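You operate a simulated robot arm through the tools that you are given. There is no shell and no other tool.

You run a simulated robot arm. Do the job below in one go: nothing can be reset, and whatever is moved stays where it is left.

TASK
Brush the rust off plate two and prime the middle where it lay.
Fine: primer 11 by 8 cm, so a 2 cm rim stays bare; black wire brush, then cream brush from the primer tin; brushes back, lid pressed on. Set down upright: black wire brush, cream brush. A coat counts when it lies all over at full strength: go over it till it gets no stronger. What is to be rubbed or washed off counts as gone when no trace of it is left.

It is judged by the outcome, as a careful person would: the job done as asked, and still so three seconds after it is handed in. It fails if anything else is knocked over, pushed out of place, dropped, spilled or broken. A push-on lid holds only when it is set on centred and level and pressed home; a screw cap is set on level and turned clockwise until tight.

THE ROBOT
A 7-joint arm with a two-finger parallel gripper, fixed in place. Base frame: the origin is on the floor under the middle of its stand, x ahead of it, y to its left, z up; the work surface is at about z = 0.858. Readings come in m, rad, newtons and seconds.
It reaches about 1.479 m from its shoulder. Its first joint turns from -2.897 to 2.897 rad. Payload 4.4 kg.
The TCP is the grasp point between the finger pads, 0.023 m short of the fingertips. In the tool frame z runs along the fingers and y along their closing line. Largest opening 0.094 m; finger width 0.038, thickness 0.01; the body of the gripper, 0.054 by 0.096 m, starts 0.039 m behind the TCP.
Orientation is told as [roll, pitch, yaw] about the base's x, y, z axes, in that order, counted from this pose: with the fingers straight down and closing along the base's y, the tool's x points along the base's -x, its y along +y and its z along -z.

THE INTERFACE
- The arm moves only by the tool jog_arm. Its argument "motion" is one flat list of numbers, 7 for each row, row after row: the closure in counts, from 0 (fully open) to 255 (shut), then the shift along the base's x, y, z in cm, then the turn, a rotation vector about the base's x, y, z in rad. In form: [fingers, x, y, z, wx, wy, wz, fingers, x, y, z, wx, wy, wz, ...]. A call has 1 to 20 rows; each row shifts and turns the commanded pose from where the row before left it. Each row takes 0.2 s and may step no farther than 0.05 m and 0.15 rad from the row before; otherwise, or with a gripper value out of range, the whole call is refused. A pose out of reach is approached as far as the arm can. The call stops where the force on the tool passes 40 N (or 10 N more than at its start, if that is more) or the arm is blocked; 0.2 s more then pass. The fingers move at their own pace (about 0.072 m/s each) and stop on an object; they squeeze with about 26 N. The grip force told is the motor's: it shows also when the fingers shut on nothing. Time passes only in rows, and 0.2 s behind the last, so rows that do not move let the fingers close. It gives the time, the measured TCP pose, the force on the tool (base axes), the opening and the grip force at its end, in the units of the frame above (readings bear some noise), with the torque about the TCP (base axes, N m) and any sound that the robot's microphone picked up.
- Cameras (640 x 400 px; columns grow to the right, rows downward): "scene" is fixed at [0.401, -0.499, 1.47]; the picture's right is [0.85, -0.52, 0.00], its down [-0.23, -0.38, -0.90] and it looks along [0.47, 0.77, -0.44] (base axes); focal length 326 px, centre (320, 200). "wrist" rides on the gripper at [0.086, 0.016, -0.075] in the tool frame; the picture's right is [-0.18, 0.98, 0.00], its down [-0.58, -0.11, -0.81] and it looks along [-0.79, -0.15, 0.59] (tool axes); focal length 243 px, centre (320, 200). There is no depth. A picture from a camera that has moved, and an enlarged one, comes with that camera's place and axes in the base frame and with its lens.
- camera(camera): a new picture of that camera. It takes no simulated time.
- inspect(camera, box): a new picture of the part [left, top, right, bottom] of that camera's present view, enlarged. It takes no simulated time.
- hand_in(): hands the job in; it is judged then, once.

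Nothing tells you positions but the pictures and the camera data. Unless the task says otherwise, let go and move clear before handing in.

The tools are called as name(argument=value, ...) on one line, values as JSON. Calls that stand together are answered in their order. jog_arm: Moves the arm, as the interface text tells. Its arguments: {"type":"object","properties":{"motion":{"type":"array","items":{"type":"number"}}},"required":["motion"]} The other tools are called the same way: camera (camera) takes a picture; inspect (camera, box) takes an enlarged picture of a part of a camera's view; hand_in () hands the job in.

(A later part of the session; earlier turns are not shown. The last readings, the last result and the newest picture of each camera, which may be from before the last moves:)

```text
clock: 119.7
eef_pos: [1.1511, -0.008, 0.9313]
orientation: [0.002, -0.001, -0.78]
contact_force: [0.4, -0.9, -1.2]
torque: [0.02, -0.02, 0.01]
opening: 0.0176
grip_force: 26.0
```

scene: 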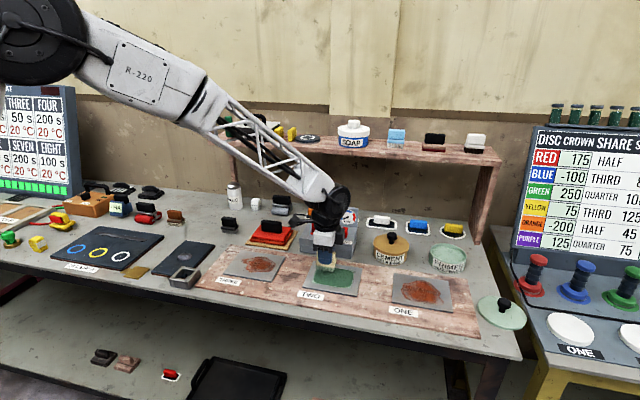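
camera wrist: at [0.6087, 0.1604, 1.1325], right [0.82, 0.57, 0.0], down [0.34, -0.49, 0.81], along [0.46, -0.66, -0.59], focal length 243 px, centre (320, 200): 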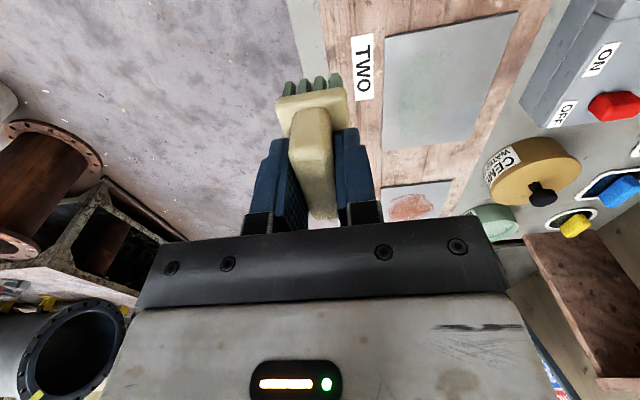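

jog_arm(motion=[255, 0, 0, -0.15, 0, 0, 0, 255, 0, 0, 0, 0, 0, 0])

jog_arm(motion=[255, 0, 0, -0.12, 0, 0, 0, 255, 0, 0, 0, 0, 0, 0])

inspect(camera="scene", box=[410, 220, 490, 270])

```text
clock: 120.3
eef_pos: [1.1507, -0.0071, 0.9297]
orientation: [0.002, -0.002, -0.78]
contact_force: [0.8, 0.3, -1.5]
torque: [0.0, -0.02, -0.02]
opening: 0.0176
grip_force: 26.1
```

```text
clock: 120.9
eef_pos: [1.1506, -0.0083, 0.9292]
orientation: [0.002, 0.0, -0.78]
contact_force: [0.5, 1.1, 6.0]
torque: [0.1, 0.18, -0.01]
opening: 0.0177
grip_force: 26.0
```

```text
8.00 times, centred on (450, 245) of scene
camera zoom: at [0.401, -0.499, 1.47], right [0.85, -0.52, 0.0], down [-0.23, -0.38, -0.9], along [0.47, 0.77, -0.44], focal length 2605 px, centre (-720, -160)
```

zoom: 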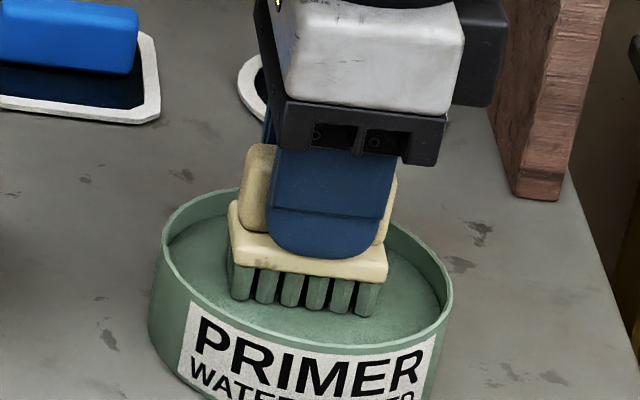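

It's loaded again. I'll go back to plate two for the confirming pass.

jog_arm(motion=[255, 0, 0, 0.5, 0, 0, 0, 255, 0, 0, 1.5, 0, 0, 0, 255, 0, 0, 3, 0, 0, 0, 255, 0, 0, 4, 0, 0, 0, 255, 0, 0, 1.5, 0, 0, 0, 255, -4.276, 1.788, 0, 0, 0, 0, 255, -4.276, 1.788, 0, 0, 0, 0, 255, -4.276, 1.788, 0, 0, 0, 0, 255, -4.276, 1.788, 0, 0, 0, 0, 255, -4.276, 1.788, 0, 0, 0, 0, 255, -4.276, 1.788, 0, 0, 0, 0, 255, -4.276, 1.788, 0, 0, 0, 0, 255, -4.276, 1.788, 0, 0, 0, 0, 255, 0, 0, -4, 0, 0, 0, 255, 0, 0, -4, 0, 0, 0, 255, 0, 0, -3, 0, 0, 0, 255, 0, 0, 0, 0, 0, 0])

inspect(camera="scene", box=[290, 240, 386, 300])

```text
clock: 124.5
eef_pos: [0.8077, 0.1346, 0.9253]
orientation: [0.002, -0.001, -0.78]
contact_force: [0.3, 0.0, -0.5]
torque: [0.03, 0.01, -0.02]
opening: 0.0176
grip_force: 26.2
```

```text
6.67 times, centred on (338, 270) of scene
camera zoom: at [0.401, -0.499, 1.47], right [0.85, -0.52, 0.0], down [-0.23, -0.38, -0.9], along [0.47, 0.77, -0.44], focal length 2171 px, centre (200, -267)
```

zoom: 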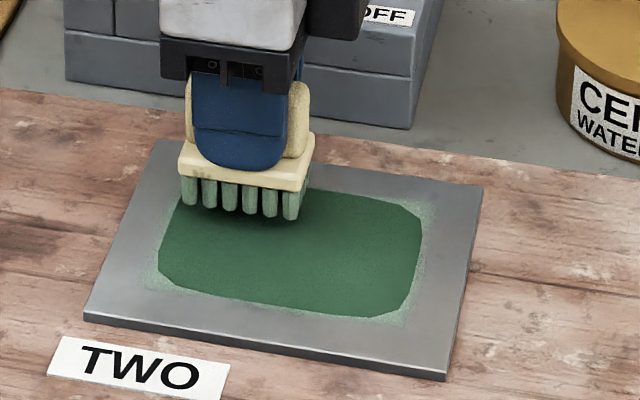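

jog_arm(motion=[255, 0, 0, -0.8, 0, 0, 0, 255, 0, 0, -0.25, 0, 0, 0, 255, 0, 0, 0, 0, 0, 0])

jog_arm(motion=[255, 0, 0, -0.12, 0, 0, 0, 255, 0, 0, 0, 0, 0, 0])

```text
clock: 125.3
eef_pos: [0.8098, 0.1346, 0.9127]
orientation: [0.002, 0.0, -0.78]
contact_force: [-0.3, -0.2, 0.5]
torque: [0.03, 0.02, -0.03]
opening: 0.0175
grip_force: 26.4
```

```text
clock: 125.9
eef_pos: [0.8089, 0.1349, 0.9128]
orientation: [0.004, -0.002, -0.779]
contact_force: [-3.2, -2.7, 23.8]
torque: [0.02, 0.52, 0.04]
opening: 0.0175
grip_force: 25.9
```

jog_arm(motion=[255, 1.044, -1.03, 0.1, 0, 0, 0, 255, 1.044, -1.03, 0, 0, 0, 0, 255, 1.044, -1.03, 0, 0, 0, 0])

jog_arm(motion=[255, -0.913, -0.926, 0.02, 0, 0, 0, 255, -1.044, 1.03, 0, 0, 0, 0, 255, -1.044, 1.03, 0, 0, 0, 0, 255, -1.044, 1.03, 0, 0, 0, 0])

jog_arm(motion=[255, -0.913, -0.926, 0.02, 0, 0, 0, 255, 1.044, -1.03, 0, 0, 0, 0, 255, 1.044, -1.03, 0, 0, 0, 0, 255, 1.044, -1.03, 0, 0, 0, 0])

```text
clock: 126.7
eef_pos: [0.8402, 0.1041, 0.9128]
orientation: [0.005, -0.002, -0.78]
contact_force: [-7.0, 7.6, 32.3]
torque: [0.5, 0.48, -0.04]
opening: 0.0177
grip_force: 26.0
```

```text
clock: 127.7
eef_pos: [0.7987, 0.1274, 0.9131]
orientation: [0.002, -0.002, -0.783]
contact_force: [5.4, -9.0, 27.5]
torque: [-0.45, -0.23, 0.03]
opening: 0.0176
grip_force: 25.8
```

```text
clock: 128.7
eef_pos: [0.8225, 0.0881, 0.9129]
orientation: [0.001, 0.0, -0.779]
contact_force: [-0.5, 0.7, 0.5]
torque: [0.0, 0.0, -0.01]
opening: 0.0179
grip_force: 25.9
```

jog_arm(motion=[255, -0.842, -0.854, -0.05, 0, 0, 0, 255, 0, 0, 0, 0, 0, 0])

jog_arm(motion=[255, -1.044, 1.03, -0.04, 0, 0, 0, 255, -1.044, 1.03, 0, 0, 0, 0, 255, -1.044, 1.03, 0, 0, 0, 0])

jog_arm(motion=[255, 1.044, -1.03, 0, 0, 0, 0, 255, 1.044, -1.03, 0, 0, 0, 0, 255, 1.044, -1.03, 0, 0, 0, 0])

```text
clock: 129.3
eef_pos: [0.8122, 0.0789, 0.9133]
orientation: [0.001, -0.002, -0.779]
contact_force: [2.6, 0.9, 7.4]
torque: [0.01, -0.02, 0.01]
opening: 0.0178
grip_force: 26.1
```

```text
clock: 130.1
eef_pos: [0.7816, 0.1096, 0.913]
orientation: [0.002, -0.002, -0.78]
contact_force: [4.0, -4.0, 15.8]
torque: [-0.16, 0.03, 0.06]
opening: 0.0177
grip_force: 26.7
```

```text
clock: 130.9
eef_pos: [0.8137, 0.0784, 0.9127]
orientation: [0.004, -0.002, -0.781]
contact_force: [-7.9, 10.9, 35.5]
torque: [0.5, 0.56, -0.08]
opening: 0.0176
grip_force: 25.5
```

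I'll lift off and compare the coat with the previous view from the same arm pose.

jog_arm(motion=[255, 0, 0, 1, 0, 0, 0, 255, 0, 0, 4, 0, 0, 0, 255, 0, 0, 4.5, 0, 0, 0, 255, -3.5, 1, 3, 0, 0, 0, 255, -4.5, 0.8, 1.5, 0, 0, 0, 255, -4.5, 0, 0, 0, 0, 0, 255, -3.4, 0, 0, 0, 0, 0, 255, 0, 0, 0, 0, 0, 0])

inspect(camera="scene", box=[300, 255, 364, 295])

inspect(camera="wrist", box=[360, 0, 600, 150])

camera(camera="scene")

```text
clock: 132.7
eef_pos: [0.655, 0.095, 1.0489]
orientation: [0.003, -0.003, -0.781]
contact_force: [-0.1, 1.4, -1.4]
torque: [-0.01, 0.04, 0.0]
opening: 0.0178
grip_force: 25.5
```

```text
10.00 times, centred on (332, 275) of scene
camera zoom: at [0.401, -0.499, 1.47], right [0.85, -0.52, 0.0], down [-0.23, -0.38, -0.9], along [0.47, 0.77, -0.44], focal length 3256 px, centre (200, -550)
```

zoom: 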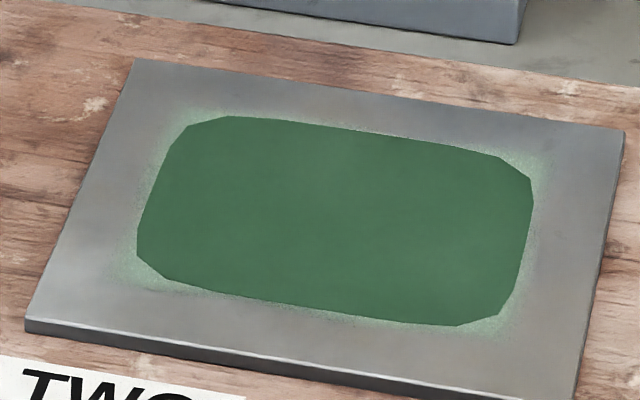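

```text
2.67 times, centred on (480, 75) of wrist
camera zoom: at [0.6039, 0.167, 1.124], right [0.82, 0.57, 0.0], down [0.33, -0.49, 0.81], along [0.46, -0.66, -0.59], focal length 647 px, centre (-107, 533)
```

zoom: 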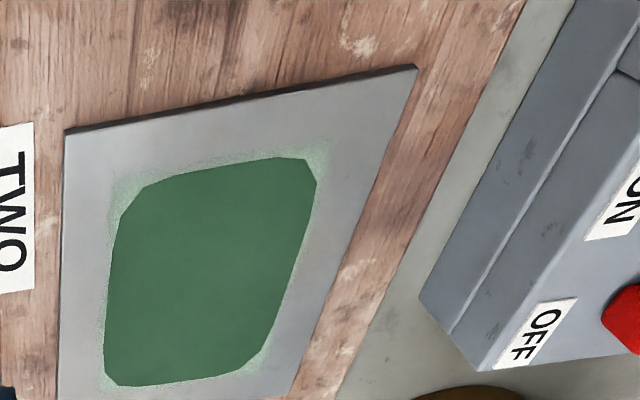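

```text
taken
```

scene: 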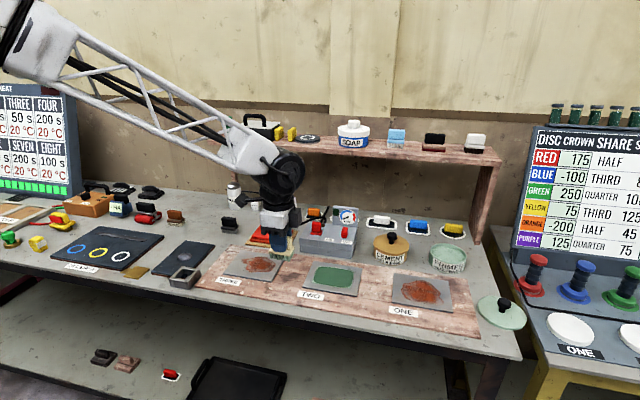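

Nothing changed on the last pass, so the coat is at full strength, and the plate and board haven't moved. Next I'll put the cream brush back at its recorded spot.

jog_arm(motion=[255, -0.827, 4.515, 0, 0, 0, 0, 255, -0.827, 4.515, 0, 0, 0, 0, 255, -0.827, 4.515, 0, 0, 0, 0, 255, -0.827, 4.515, 0, 0, 0, 0, 255, -0.827, 4.515, 0, 0, 0, 0, 255, -0.827, 4.515, 0, 0, 0, -0.01, 255, -0.827, 4.515, 0, 0, 0, -0.01, 255, -0.827, 4.515, 0, 0, 0, -0.01, 255, -0.827, 4.515, 0, 0, 0, -0.01, 255, -0.827, 4.515, 0, 0, 0, -0.006, 255, -0.83, 4.515, 0, 0, 0, 0, 255, 0, 0, 0, 0, 0, 0])

camera(camera="wrist")

inspect(camera="scene", box=[165, 170, 245, 240])

```text
clock: 135.3
eef_pos: [0.5625, 0.5954, 1.0526]
orientation: [0.002, -0.001, -0.825]
contact_force: [-0.4, 0.1, -0.6]
torque: [-0.04, -0.01, 0.0]
opening: 0.0178
grip_force: 26.1
```

```text
taken
camera wrist: at [0.5156, 0.6687, 1.1269], right [0.85, 0.53, 0.0], down [0.31, -0.5, 0.81], along [0.43, -0.68, -0.59], focal length 243 px, centre (320, 200)
```

wrist: 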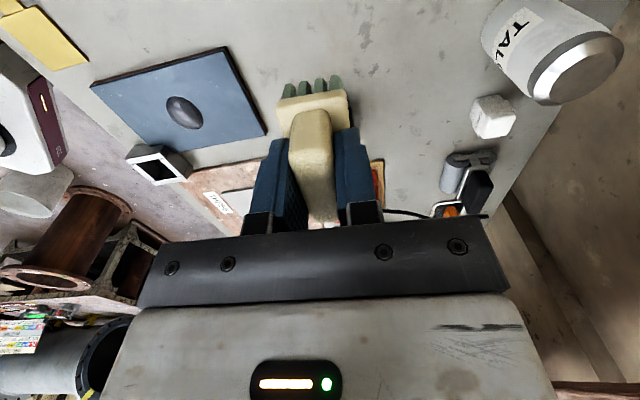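

```text
5.71 times, centred on (205, 205) of scene
camera zoom: at [0.401, -0.499, 1.47], right [0.85, -0.52, 0.0], down [-0.23, -0.38, -0.9], along [0.47, 0.77, -0.44], focal length 1861 px, centre (977, 171)
```

zoom: 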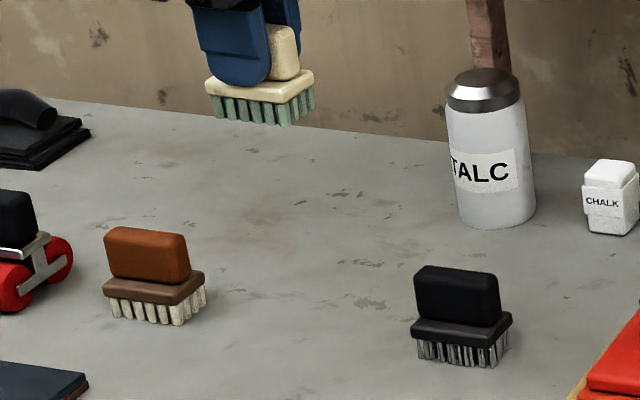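

I'll trim the position and descend to just above the bench.

jog_arm(motion=[255, 0.15, -0.37, -3, 0, 0, 0, 255, 0, 0, -4, 0, 0, 0, 255, 0, 0, -4, 0, 0, 0, 255, 0, 0, -2.5, 0, 0, 0, 255, 0, 0, -0.8, 0, 0, 0, 255, 0, 0, 0, 0, 0, 0])

inspect(camera="scene", box=[170, 195, 234, 235])

```text
clock: 136.7
eef_pos: [0.5641, 0.5888, 0.9094]
orientation: [0.002, 0.0, -0.827]
contact_force: [0.8, 0.0, -1.0]
torque: [0.0, 0.01, -0.02]
opening: 0.0176
grip_force: 25.9
```

```text
10.00 times, centred on (202, 215) of scene
camera zoom: at [0.401, -0.499, 1.47], right [0.85, -0.52, 0.0], down [-0.23, -0.38, -0.9], along [0.47, 0.77, -0.44], focal length 3256 px, centre (1500, 50)
```

zoom: 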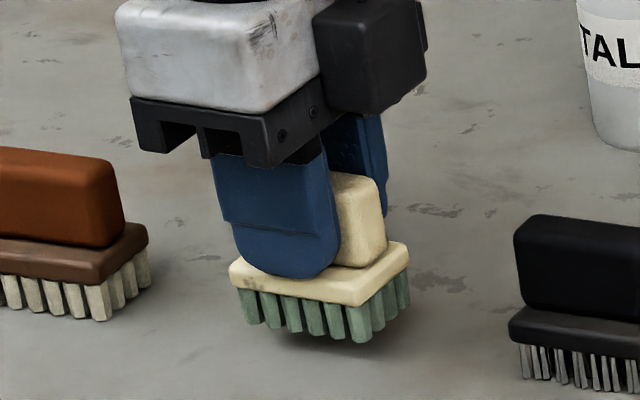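

jog_arm(motion=[255, 0, 0.25, 0, 0, 0, 0, 255, 0, 0, -0.5, 0, 0, 0, 255, 0, 0, 0, 0, 0, 0])

jog_arm(motion=[255, 0, 0, -0.2, 0, 0, 0, 255, 0, 0, 0, 0, 0, 0])

jog_arm(motion=[255, 0, 0, -0.15, 0, 0, 0, 255, 0, 0, 0, 0, 0, 0])

```text
clock: 137.5
eef_pos: [0.5627, 0.59, 0.9043]
orientation: [-0.001, -0.002, -0.827]
contact_force: [1.2, 1.3, -0.7]
torque: [0.02, -0.02, -0.01]
opening: 0.0177
grip_force: 25.8
```

```text
clock: 138.1
eef_pos: [0.5638, 0.591, 0.9004]
orientation: [0.003, -0.003, -0.827]
contact_force: [0.1, -0.2, -1.7]
torque: [0.0, 0.0, -0.01]
opening: 0.0175
grip_force: 26.2
```

```text
clock: 138.7
eef_pos: [0.5641, 0.5908, 0.8992]
orientation: [0.0, -0.002, -0.827]
contact_force: [0.7, -0.7, -1.1]
torque: [-0.03, -0.01, 0.03]
opening: 0.0177
grip_force: 26.6
```

jog_arm(motion=[255, 0, 0, -0.08, 0, 0, 0, 255, 0, 0, 0, 0, 0, 0])

jog_arm(motion=[255, 0, 0, -0.08, 0, 0, 0, 255, 0, 0, 0, 0, 0, 0])

inspect(camera="scene", box=[170, 195, 234, 235])

```text
clock: 139.3
eef_pos: [0.5636, 0.592, 0.8975]
orientation: [0.001, -0.003, -0.826]
contact_force: [0.5, 0.4, -1.2]
torque: [-0.01, 0.01, 0.02]
opening: 0.0177
grip_force: 26.1
```

```text
clock: 139.9
eef_pos: [0.5645, 0.5914, 0.8993]
orientation: [0.003, 0.0, -0.825]
contact_force: [-3.2, 1.5, 11.9]
torque: [0.01, 0.24, 0.01]
opening: 0.0177
grip_force: 26.2
```

```text
10.00 times, centred on (202, 215) of scene
camera zoom: at [0.401, -0.499, 1.47], right [0.85, -0.52, 0.0], down [-0.23, -0.38, -0.9], along [0.47, 0.77, -0.44], focal length 3256 px, centre (1500, 50)
```

zoom: 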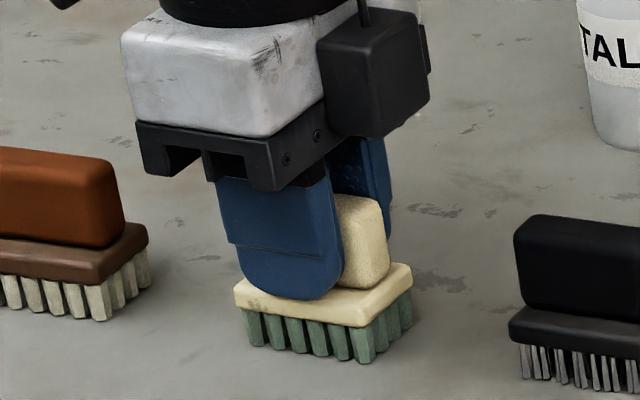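

The brush is on the bench at its original spot. I'll ease the pressure, open the fingers and rise.

jog_arm(motion=[255, 0, 0, 0.07, 0, 0, 0, 200, 0, 0, 0, 0, 0, 0, 150, 0, 0, 0, 0, 0, 0, 60, 0, 0, 0, 0, 0, 0, 0, 0, 0, 0, 0, 0, 0, 0, 0, 0, 0, 0, 0, 0, 0, 0, 0, 0, 0, 0, 0])

inspect(camera="scene", box=[170, 195, 234, 235])

```text
clock: 141.5
eef_pos: [0.5661, 0.5917, 0.8984]
orientation: [0.002, -0.003, -0.825]
contact_force: [-0.6, 0.0, 0.6]
torque: [0.0, -0.04, -0.02]
opening: 0.0941
grip_force: 0.0
```

```text
10.00 times, centred on (202, 215) of scene
camera zoom: at [0.401, -0.499, 1.47], right [0.85, -0.52, 0.0], down [-0.23, -0.38, -0.9], along [0.47, 0.77, -0.44], focal length 3256 px, centre (1500, 50)
```

zoom: 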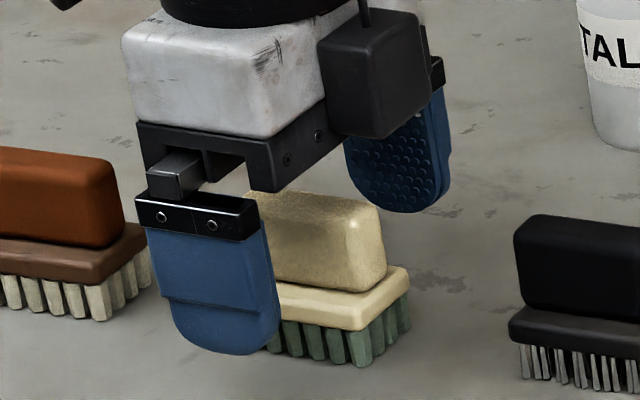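

The cream brush stands upright. I'll rise and travel to the lid, keeping high over everything.

jog_arm(motion=[0, 0, 0, 3, 0, 0, 0, 0, 0, 0, 4.5, 0, 0, 0, 0, 0, 0, 4.5, 0, 0, 0, 0, 0, 0, 4.5, 0, 0, 0, 0, 0, 0, 3, 0, 0, 0.04, 0, 2.494, -4.039, 0, 0, 0, 0, 0, 2.494, -4.039, 0, 0, 0, 0, 0, 2.494, -4.039, 0, 0, 0, 0, 0, 2.494, -4.039, 0, 0, 0, 0, 0, 2.494, -4.039, 0, 0, 0, 0, 0, 2.494, -4.039, 0, 0, 0, 0, 0, 2.494, -4.039, 0, 0, 0, 0, 0, 2.494, -4.039, 0, 0, 0, 0, 0, 2.494, -4.039, 0, 0, 0, 0])

jog_arm(motion=[0, 2.494, -4.039, 0, 0, 0, 0, 0, 2.494, -4.039, 0, 0, 0, 0, 0, 2.494, -4.039, 0, 0, 0, 0, 0, 2.494, -4.039, 0, 0, 0, 0, 0, 2.494, -4.039, 0, 0, 0, 0, 0, 2.494, -4.039, 0, 0, 0, 0, 0, 2.494, -4.039, 0, 0, 0, 0, 0, 2.494, -4.039, 0, 0, 0, 0, 0, 2.494, -4.039, 0, 0, 0, 0, 0, 0, 0, 0, 0, 0, 0])

camera(camera="wrist")

camera(camera="scene")

```text
clock: 144.5
eef_pos: [0.7901, 0.2278, 1.0959]
orientation: [0.002, -0.001, -0.787]
contact_force: [-1.2, 0.8, 0.3]
torque: [0.05, 0.03, 0.0]
opening: 0.0939
grip_force: 0.0
```

```text
clock: 146.7
eef_pos: [1.0091, -0.1383, 1.0952]
orientation: [0.001, 0.0, -0.787]
contact_force: [0.2, -0.1, -0.4]
torque: [0.02, 0.01, 0.01]
opening: 0.0942
grip_force: 0.1
```

```text
taken
camera wrist: at [0.9594, -0.0656, 1.1695], right [0.83, 0.56, 0.0], down [0.33, -0.49, 0.81], along [0.46, -0.67, -0.59], focal length 243 px, centre (320, 200)
```

wrist: 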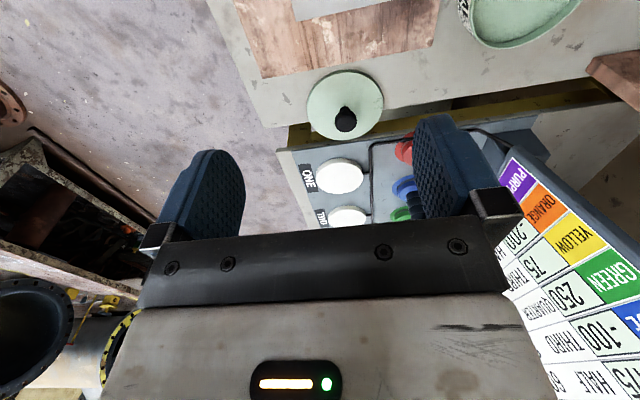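

```text
taken
```

scene: 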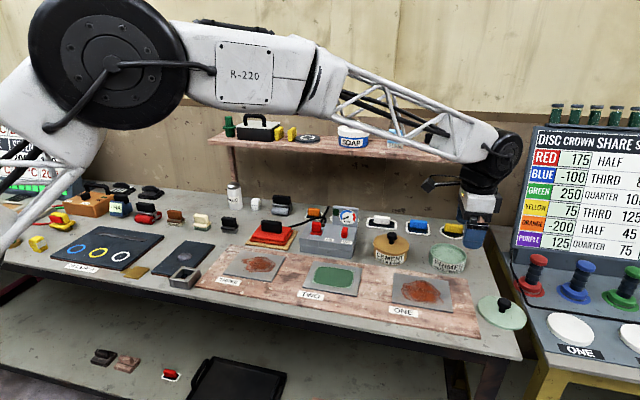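

The lid is in view, overhanging the bench end a bit. I'll zoom in to measure the knob and rim.

inspect(camera="wrist", box=[290, 55, 402, 155])

inspect(camera="scene", box=[470, 280, 534, 340])

```text
4.00 times, centred on (346, 105) of wrist
camera zoom: at [0.9594, -0.0656, 1.1695], right [0.83, 0.56, 0.0], down [0.33, -0.49, 0.81], along [0.46, -0.67, -0.59], focal length 970 px, centre (216, 580)
```

zoom: 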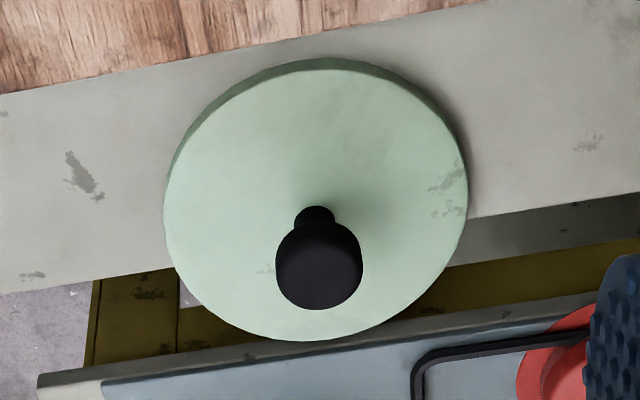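

```text
6.67 times, centred on (502, 310) of scene
camera zoom: at [0.401, -0.499, 1.47], right [0.85, -0.52, 0.0], down [-0.23, -0.38, -0.9], along [0.47, 0.77, -0.44], focal length 2171 px, centre (-893, -533)
```

zoom: 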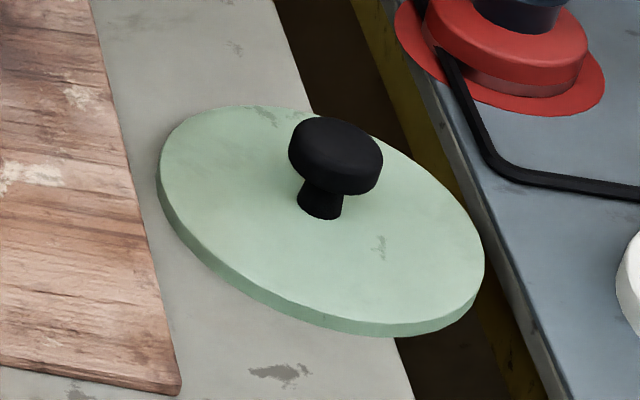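

The lid knob is centred at about (1.097, -0.206), its top near z≈0.905 and about 2.9 cm across. I'll move above it with the fingers open.

jog_arm(motion=[0, 2.92, -2.26, 0, 0, 0, 0, 0, 2.92, -2.26, 0, 0, 0, 0, 0, 2.92, -2.25, 0, 0, 0, 0, 0, 0, 0, -4, 0, 0, 0, 0, 0, 0, -4, 0, 0, 0, 0, 0, 0, -3.5, 0, 0, 0, 0, 0, 0, 0, 0, 0, 0])

inspect(camera="wrist", box=[220, 10, 420, 150])

inspect(camera="scene", box=[460, 250, 556, 330])

```text
clock: 148.3
eef_pos: [1.0995, -0.2042, 0.9801]
orientation: [0.003, -0.004, -0.786]
contact_force: [0.1, 0.2, 0.0]
torque: [-0.01, 0.03, -0.01]
opening: 0.094
grip_force: 0.0
```

```text
2.86 times, centred on (320, 80) of wrist
camera zoom: at [1.0493, -0.1332, 1.0544], right [0.83, 0.56, 0.0], down [0.33, -0.49, 0.81], along [0.46, -0.67, -0.59], focal length 693 px, centre (320, 543)
```

zoom: 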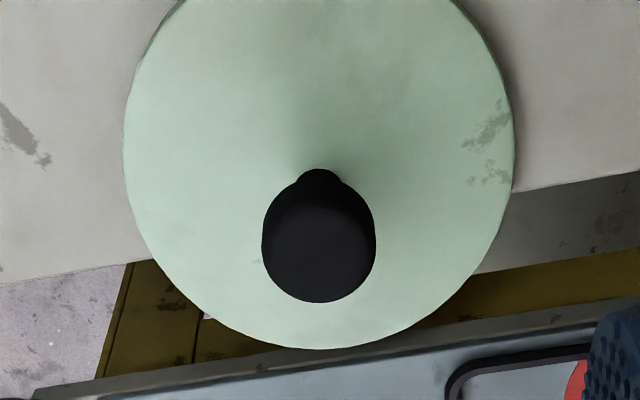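

```text
5.00 times, centred on (508, 290) of scene
camera zoom: at [0.401, -0.499, 1.47], right [0.85, -0.52, 0.0], down [-0.23, -0.38, -0.9], along [0.47, 0.77, -0.44], focal length 1628 px, centre (-620, -250)
```

zoom: 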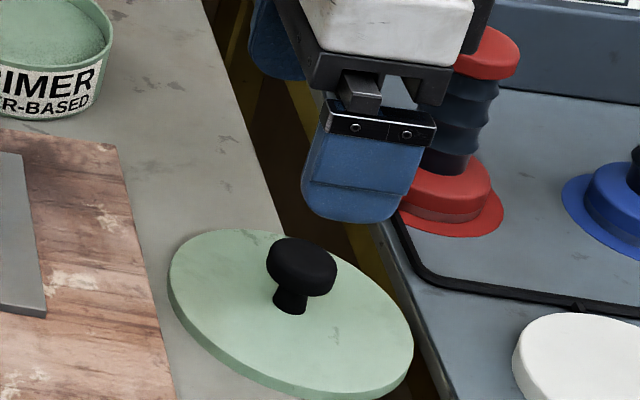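

The knob is nearly under the TCP. I'll nudge 2 mm, descend around the knob in steps, then check.

jog_arm(motion=[0, 0.14, -0.16, -3.5, 0, 0, 0, 0, 0, 0, -2.5, 0, 0, 0, 0, 0, 0, -1, 0, 0, 0, 0, 0, 0, 0, 0, 0, 0])

inspect(camera="wrist", box=[220, 60, 420, 220])

inspect(camera="scene", box=[470, 270, 534, 330])

```text
clock: 149.3
eef_pos: [1.1019, -0.2072, 0.9108]
orientation: [0.002, 0.0, -0.787]
contact_force: [-0.1, -1.1, -0.4]
torque: [0.01, 0.02, -0.01]
opening: 0.0939
grip_force: 0.1
```

```text
2.50 times, centred on (320, 140) of wrist
camera zoom: at [1.0511, -0.1354, 0.9846], right [0.83, 0.56, 0.0], down [0.33, -0.49, 0.81], along [0.46, -0.67, -0.59], focal length 606 px, centre (320, 350)
```

zoom: 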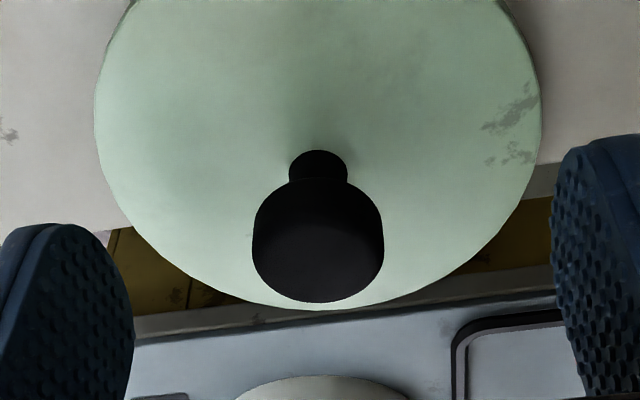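

```text
6.67 times, centred on (502, 300) of scene
camera zoom: at [0.401, -0.499, 1.47], right [0.85, -0.52, 0.0], down [-0.23, -0.38, -0.9], along [0.47, 0.77, -0.44], focal length 2171 px, centre (-893, -467)
```

zoom: 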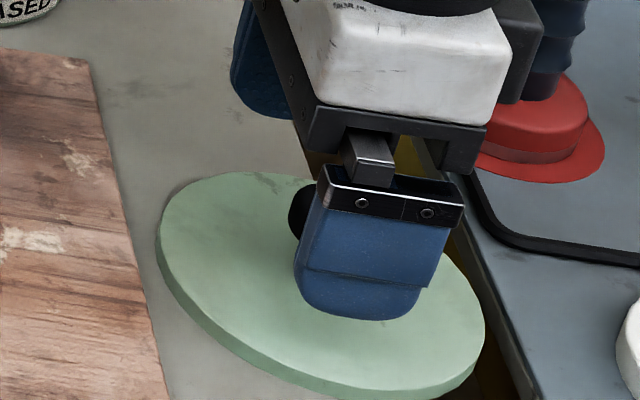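

Parallax between views puts the knob about 8–9 mm further along the bench direction and a bit lower than I assumed. I'll shift along, with the fingers straddling it harmlessly, and recheck.

jog_arm(motion=[0, 0.57, -0.57, 0, 0, 0, 0, 0, 0, 0, -0.8, 0, 0, 0, 0, 0, 0, 0, 0, 0, 0])

inspect(camera="wrist", box=[220, 60, 420, 220])

inspect(camera="scene", box=[470, 270, 534, 330])

```text
clock: 150.1
eef_pos: [1.1055, -0.2128, 0.9016]
orientation: [0.001, -0.001, -0.787]
contact_force: [-0.2, 0.7, -0.5]
torque: [-0.04, -0.01, 0.01]
opening: 0.0944
grip_force: 0.1
```

```text
2.50 times, centred on (320, 140) of wrist
camera zoom: at [1.0558, -0.1401, 0.9761], right [0.83, 0.56, 0.0], down [0.33, -0.49, 0.81], along [0.46, -0.67, -0.59], focal length 606 px, centre (320, 350)
```

zoom: 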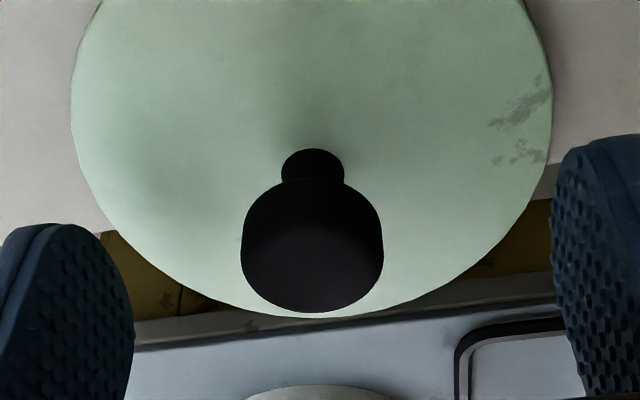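

```text
6.67 times, centred on (502, 300) of scene
camera zoom: at [0.401, -0.499, 1.47], right [0.85, -0.52, 0.0], down [-0.23, -0.38, -0.9], along [0.47, 0.77, -0.44], focal length 2171 px, centre (-893, -467)
```

zoom: 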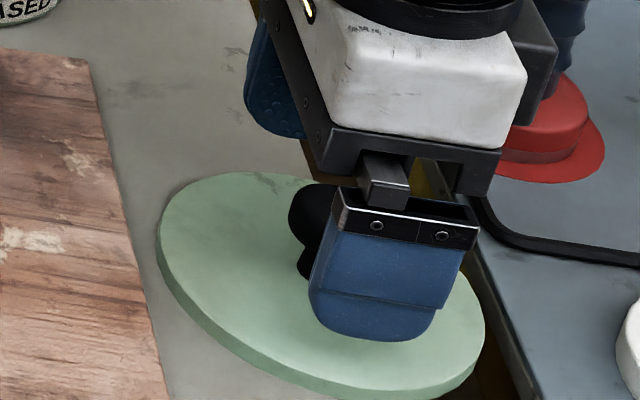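

jog_arm(motion=[0, 0.08, -0.29, 0, 0, 0, 0, 0, 0, 0, -0.5, 0, 0, 0, 0, 0, 0, -0.3, 0, 0, 0, 0, 0, 0, 0, 0, 0, 0])

inspect(camera="wrist", box=[220, 60, 420, 220])

inspect(camera="scene", box=[470, 270, 534, 330])

```text
clock: 151.1
eef_pos: [1.1074, -0.2135, 0.8928]
orientation: [0.001, -0.002, -0.787]
contact_force: [-0.2, 0.2, 0.1]
torque: [0.0, 0.05, 0.01]
opening: 0.0941
grip_force: 0.0
```

```text
2.50 times, centred on (320, 140) of wrist
camera zoom: at [1.0573, -0.1424, 0.967], right [0.83, 0.56, 0.0], down [0.33, -0.49, 0.81], along [0.46, -0.67, -0.59], focal length 606 px, centre (320, 350)
```

zoom: 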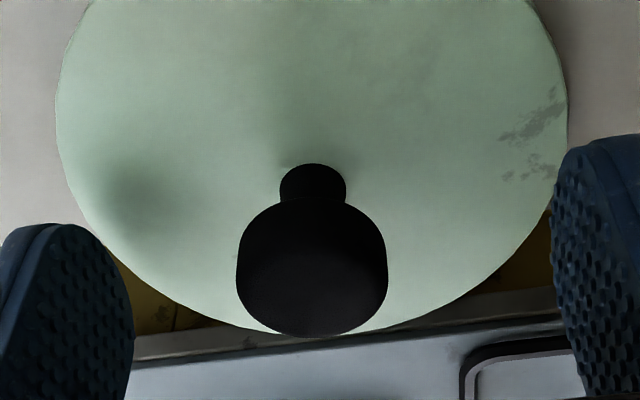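

```text
6.67 times, centred on (502, 300) of scene
camera zoom: at [0.401, -0.499, 1.47], right [0.85, -0.52, 0.0], down [-0.23, -0.38, -0.9], along [0.47, 0.77, -0.44], focal length 2171 px, centre (-893, -467)
```

zoom: 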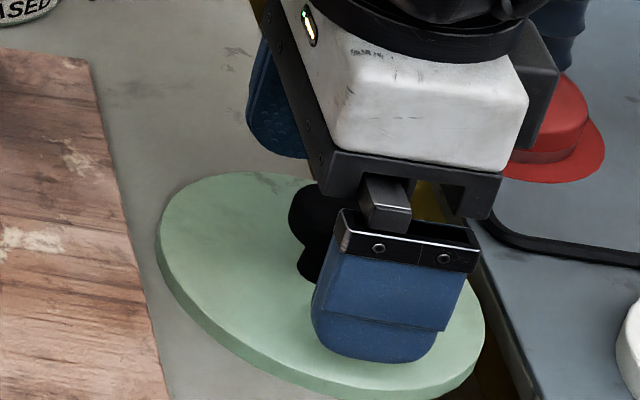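

The fingers straddle the knob with their tips just above the lid. I'll close on it.

jog_arm(motion=[255, 0, 0, 0, 0, 0, 0, 255, 0, 0, 0, 0, 0, 0, 255, 0, 0, 0, 0, 0, 0, 255, 0, 0, 0, 0, 0, 0, 255, 0, 0, 0, 0, 0, 0])

inspect(camera="wrist", box=[220, 60, 420, 220])

inspect(camera="scene", box=[470, 270, 534, 330])

```text
clock: 152.3
eef_pos: [1.107, -0.2138, 0.8932]
orientation: [0.002, 0.0, -0.787]
contact_force: [0.7, 0.1, -0.4]
torque: [0.02, -0.02, -0.02]
opening: 0.0282
grip_force: 25.7
```

```text
2.50 times, centred on (320, 140) of wrist
camera zoom: at [1.0573, -0.1424, 0.967], right [0.83, 0.56, 0.0], down [0.33, -0.49, 0.81], along [0.46, -0.67, -0.59], focal length 606 px, centre (320, 350)
```

zoom: 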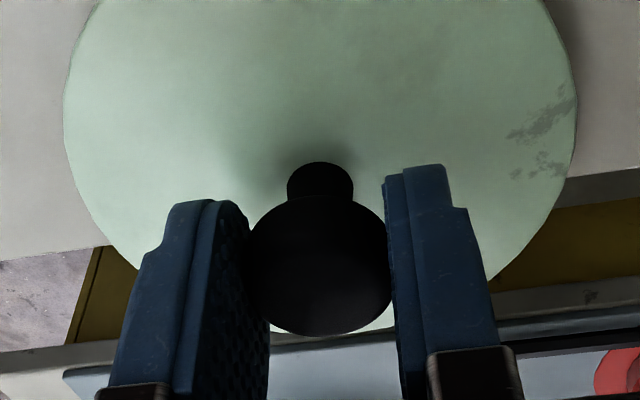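

```text
6.67 times, centred on (502, 300) of scene
camera zoom: at [0.401, -0.499, 1.47], right [0.85, -0.52, 0.0], down [-0.23, -0.38, -0.9], along [0.47, 0.77, -0.44], focal length 2171 px, centre (-893, -467)
```

zoom: 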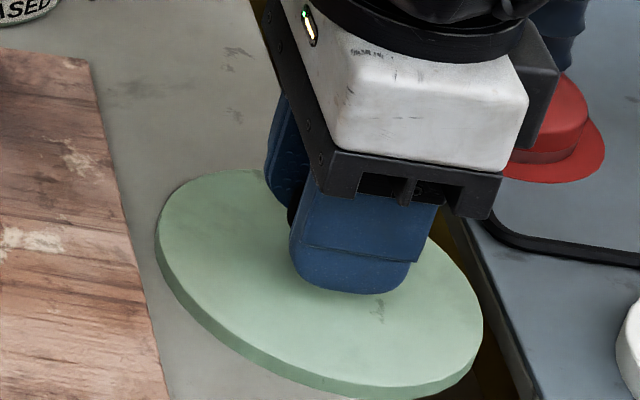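

The knob is gripped (opening 2.8 cm) and centred on the TCP. I'll lift the lid straight up and check that it hangs level.

jog_arm(motion=[255, 0, 0, 1, 0, 0, 0, 255, 0, 0, 3, 0, 0, 0, 255, 0, 0, 4, 0, 0, 0, 255, 0, 0, 2, 0, 0, 0, 255, 0, 0, 0, 0, 0, 0])

camera(camera="wrist")

inspect(camera="scene", box=[440, 220, 552, 320])

```text
clock: 153.5
eef_pos: [1.1074, -0.2134, 0.9948]
orientation: [0.002, 0.001, -0.787]
contact_force: [0.1, 0.3, -0.3]
torque: [0.0, -0.02, 0.0]
opening: 0.0281
grip_force: 26.3
```

```text
taken
camera wrist: at [1.0569, -0.1417, 1.0692], right [0.83, 0.56, 0.0], down [0.33, -0.49, 0.81], along [0.46, -0.67, -0.59], focal length 243 px, centre (320, 200)
```

wrist: 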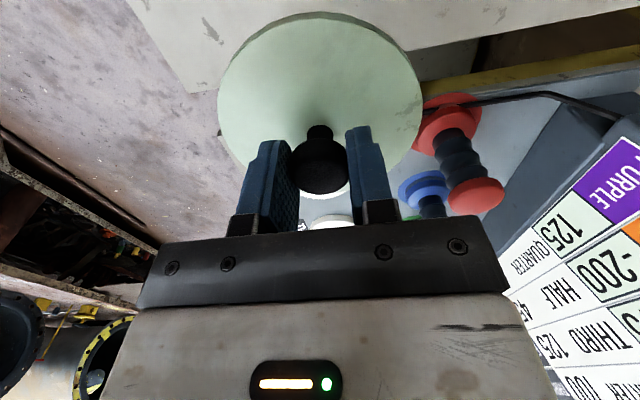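

```text
4.00 times, centred on (496, 270) of scene
camera zoom: at [0.401, -0.499, 1.47], right [0.85, -0.52, 0.0], down [-0.23, -0.38, -0.9], along [0.47, 0.77, -0.44], focal length 1302 px, centre (-384, -80)
```

zoom: 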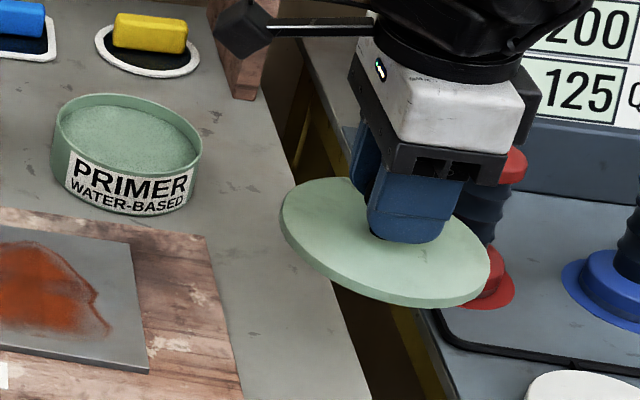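

The lid is up and level. I'll carry it over the primer tin and hover to check centring.

jog_arm(motion=[255, 0.95, 4.14, 0, 0, 0, 0, 255, 0.95, 4.14, 0, 0, 0, 0, 255, 0.95, 4.14, 0, 0, 0, 0, 255, 0.95, 4.14, 0, 0, 0, 0, 255, 0.96, 4.13, 0, 0, 0, 0, 255, 0, 0, -2, 0, 0, 0, 255, 0, 0, 0, 0, 0, 0])

camera(camera="wrist")

inspect(camera="scene", box=[400, 210, 496, 280])

```text
clock: 155.1
eef_pos: [1.1543, -0.0071, 0.9744]
orientation: [0.002, 0.001, -0.787]
contact_force: [0.2, 0.0, -0.5]
torque: [-0.01, -0.03, 0.01]
opening: 0.0281
grip_force: 26.0
```

```text
taken
camera wrist: at [1.1043, 0.0638, 1.0481], right [0.83, 0.56, 0.0], down [0.33, -0.49, 0.81], along [0.46, -0.67, -0.59], focal length 243 px, centre (320, 200)
```

wrist: 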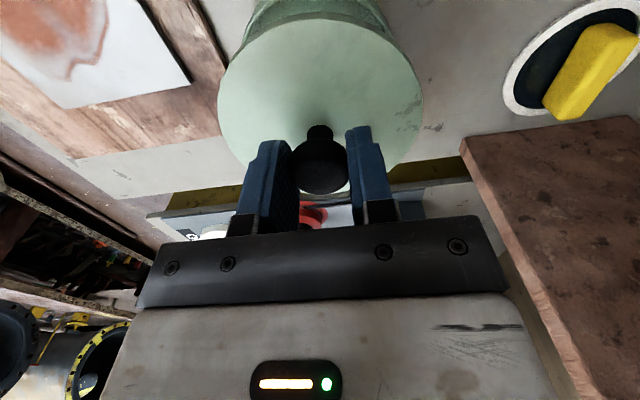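

```text
5.71 times, centred on (448, 245) of scene
camera zoom: at [0.401, -0.499, 1.47], right [0.85, -0.52, 0.0], down [-0.23, -0.38, -0.9], along [0.47, 0.77, -0.44], focal length 1861 px, centre (-411, -57)
```

zoom: 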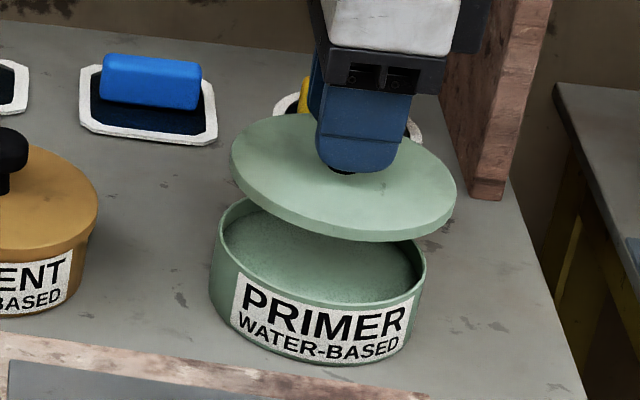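

The lid looks roughly centred above the tin. I'll lower to just above the rim, where parallax is small, and compare edges.

jog_arm(motion=[255, 0, 0.15, -1.5, 0, 0, 0, 255, 0, 0, -1.2, 0, 0, 0, 255, 0, 0, 0, 0, 0, 0])

inspect(camera="scene", box=[410, 225, 490, 275])

inspect(camera="wrist", box=[200, 0, 440, 150])

```text
clock: 155.9
eef_pos: [1.1556, -0.0066, 0.948]
orientation: [0.001, -0.003, -0.786]
contact_force: [-0.8, 0.4, -0.6]
torque: [0.02, 0.02, 0.03]
opening: 0.0279
grip_force: 26.2
```

```text
8.00 times, centred on (450, 250) of scene
camera zoom: at [0.401, -0.499, 1.47], right [0.85, -0.52, 0.0], down [-0.23, -0.38, -0.9], along [0.47, 0.77, -0.44], focal length 2605 px, centre (-720, -200)
```

zoom: 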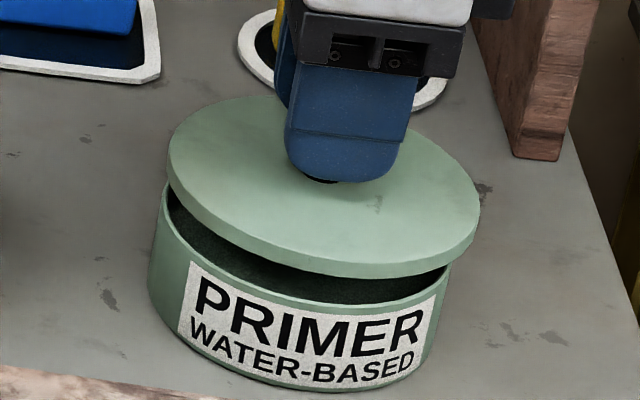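

```text
2.67 times, centred on (320, 75) of wrist
camera zoom: at [1.1051, 0.0644, 1.0214], right [0.83, 0.56, 0.0], down [0.33, -0.49, 0.81], along [0.46, -0.67, -0.59], focal length 647 px, centre (320, 533)
```

zoom: 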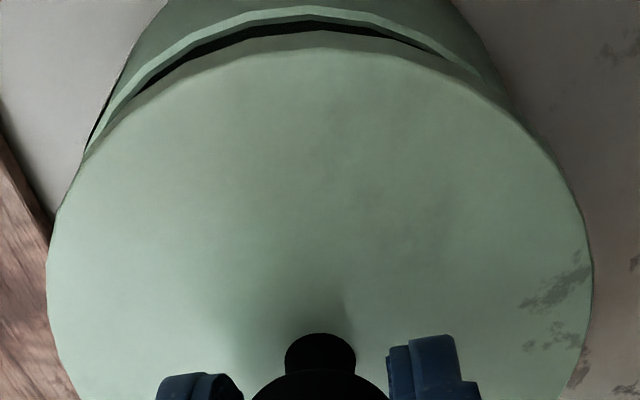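

The tin centre is about 3 mm off in -x relative to the lid. I'll correct that and lower the lid slowly onto the rim.

jog_arm(motion=[255, -0.32, 0.04, 0, 0, 0, 0, 255, 0, 0, -0.7, 0, 0, 0, 255, 0, 0, 0, 0, 0, 0])

inspect(camera="scene", box=[410, 225, 490, 275])

inspect(camera="wrist", box=[200, 0, 440, 150])

```text
clock: 156.7
eef_pos: [1.152, -0.006, 0.9391]
orientation: [0.0, -0.004, -0.787]
contact_force: [0.8, 0.0, -0.6]
torque: [-0.02, -0.02, -0.02]
opening: 0.0283
grip_force: 26.0
```

```text
8.00 times, centred on (450, 250) of scene
camera zoom: at [0.401, -0.499, 1.47], right [0.85, -0.52, 0.0], down [-0.23, -0.38, -0.9], along [0.47, 0.77, -0.44], focal length 2605 px, centre (-720, -200)
```

zoom: 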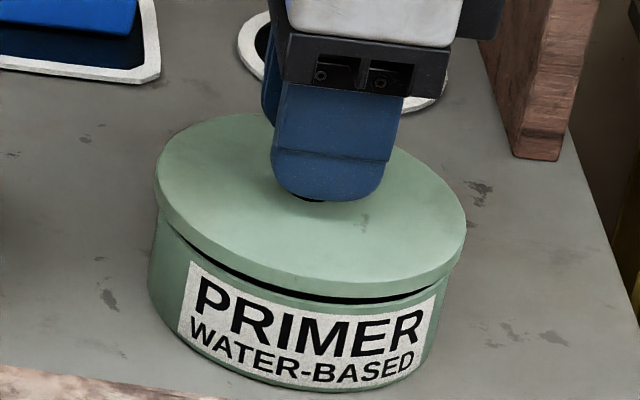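

```text
2.67 times, centred on (320, 75) of wrist
camera zoom: at [1.1014, 0.0657, 1.0136], right [0.83, 0.56, 0.0], down [0.33, -0.49, 0.81], along [0.46, -0.67, -0.59], focal length 647 px, centre (320, 533)
```

zoom: 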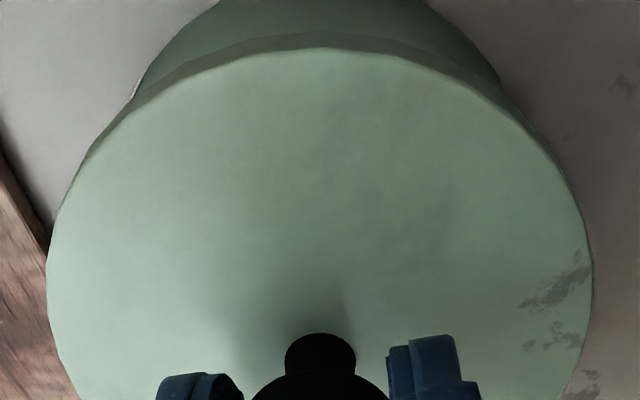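

The edges now match within about 1–2 mm. I'll lower in small steps until the lid touches the rim.

jog_arm(motion=[255, 0, 0, -0.3, 0, 0, 0, 255, 0, 0, 0, 0, 0, 0])

jog_arm(motion=[255, 0, 0, -0.2, 0, 0, 0, 255, 0, 0, 0, 0, 0, 0])

jog_arm(motion=[255, 0, 0, -0.15, 0, 0, 0, 255, 0, 0, 0, 0, 0, 0])

```text
clock: 157.3
eef_pos: [1.1519, -0.0054, 0.9361]
orientation: [0.001, -0.003, -0.787]
contact_force: [-0.5, 0.7, -0.6]
torque: [0.06, -0.02, -0.01]
opening: 0.0282
grip_force: 26.3
```

```text
clock: 157.9
eef_pos: [1.152, -0.0071, 0.9352]
orientation: [0.002, -0.002, -0.787]
contact_force: [0.3, -0.2, -0.6]
torque: [0.0, 0.03, 0.02]
opening: 0.0281
grip_force: 26.5
```

```text
clock: 158.5
eef_pos: [1.1522, -0.0063, 0.9317]
orientation: [0.002, -0.002, -0.787]
contact_force: [-0.1, 0.1, -0.8]
torque: [-0.01, 0.02, -0.02]
opening: 0.0284
grip_force: 26.3
```

jog_arm(motion=[255, 0, 0, -0.15, 0, 0, 0, 255, 0, 0, 0, 0, 0, 0])

jog_arm(motion=[255, 0, 0, -0.1, 0, 0, 0, 255, 0, 0, 0, 0, 0, 0])

inspect(camera="scene", box=[410, 225, 490, 275])

```text
clock: 159.1
eef_pos: [1.1522, -0.0054, 0.9329]
orientation: [0.001, -0.003, -0.787]
contact_force: [-1.7, -2.5, 7.6]
torque: [-0.07, 0.0, 0.02]
opening: 0.0284
grip_force: 25.6
```

```text
clock: 159.7
eef_pos: [1.152, -0.0061, 0.9324]
orientation: [0.004, -0.004, -0.787]
contact_force: [0.2, -5.9, 21.8]
torque: [-0.11, -0.02, -0.03]
opening: 0.0283
grip_force: 25.6
```

```text
8.00 times, centred on (450, 250) of scene
camera zoom: at [0.401, -0.499, 1.47], right [0.85, -0.52, 0.0], down [-0.23, -0.38, -0.9], along [0.47, 0.77, -0.44], focal length 2605 px, centre (-720, -200)
```

zoom: 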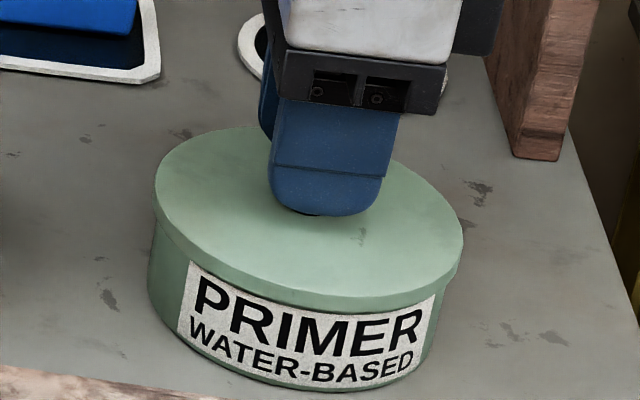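

The lid is seated on the rim, flush and centred. I'll press it home, increasing force step by step.

jog_arm(motion=[255, 0, 0, -0.1, 0, 0, 0, 255, 0, 0, 0, 0, 0, 0])

jog_arm(motion=[255, 0, 0, -0.1, 0, 0, 0, 255, 0, 0, 0, 0, 0, 0])

```text
clock: 160.3
eef_pos: [1.1521, -0.0065, 0.9312]
orientation: [0.005, -0.004, -0.788]
contact_force: [-3.7, -4.8, 35.6]
torque: [-0.12, 0.06, -0.03]
opening: 0.0285
grip_force: 25.6
```

```text
clock: 160.9
eef_pos: [1.1522, -0.0058, 0.9292]
orientation: [0.004, -0.002, -0.788]
contact_force: [12.2, -5.4, 35.5]
torque: [-0.06, -0.19, 0.0]
opening: 0.0285
grip_force: 25.6
```

inspect(camera="scene", box=[410, 225, 490, 275])

inspect(camera="wrist", box=[200, 0, 440, 200])

```text
8.00 times, centred on (450, 250) of scene
camera zoom: at [0.401, -0.499, 1.47], right [0.85, -0.52, 0.0], down [-0.23, -0.38, -0.9], along [0.47, 0.77, -0.44], focal length 2605 px, centre (-720, -200)
```

zoom: 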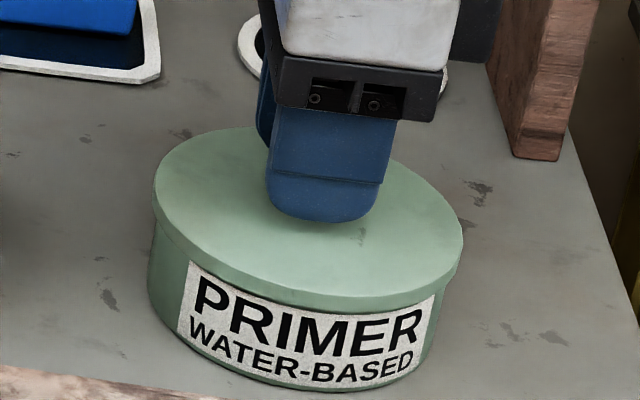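

```text
2.00 times, centred on (320, 100) of wrist
camera zoom: at [1.1014, 0.0664, 1.0036], right [0.83, 0.56, 0.0], down [0.33, -0.49, 0.81], along [0.46, -0.67, -0.59], focal length 485 px, centre (320, 400)
```

zoom: 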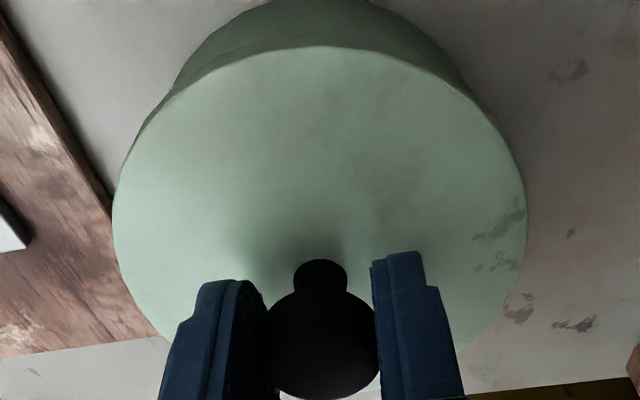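

The fingers slipped about 3 mm down the knob, so gripping limits the pressing force. I'll release, rise, close the fingers and press on the top of the knob from above.

jog_arm(motion=[255, 0, 0, 0.25, 0, 0, 0, 180, 0, 0, 0, 0, 0, 0, 80, 0, 0, 0, 0, 0, 0, 0, 0, 0, 0, 0, 0, 0, 0, 0, 0, 0, 0, 0, 0])

inspect(camera="scene", box=[410, 225, 490, 275])

```text
clock: 162.1
eef_pos: [1.1512, -0.0055, 0.93]
orientation: [0.002, 0.0, -0.788]
contact_force: [0.7, -0.1, 1.2]
torque: [0.03, 0.02, 0.02]
opening: 0.094
grip_force: 0.0
heard: snap
```

```text
8.00 times, centred on (450, 250) of scene
camera zoom: at [0.401, -0.499, 1.47], right [0.85, -0.52, 0.0], down [-0.23, -0.38, -0.9], along [0.47, 0.77, -0.44], focal length 2605 px, centre (-720, -200)
```

zoom: 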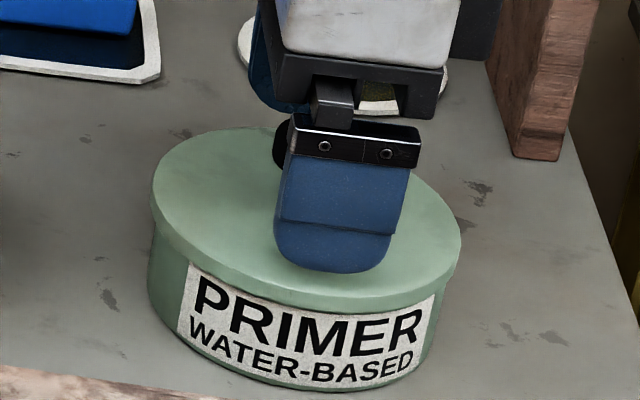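

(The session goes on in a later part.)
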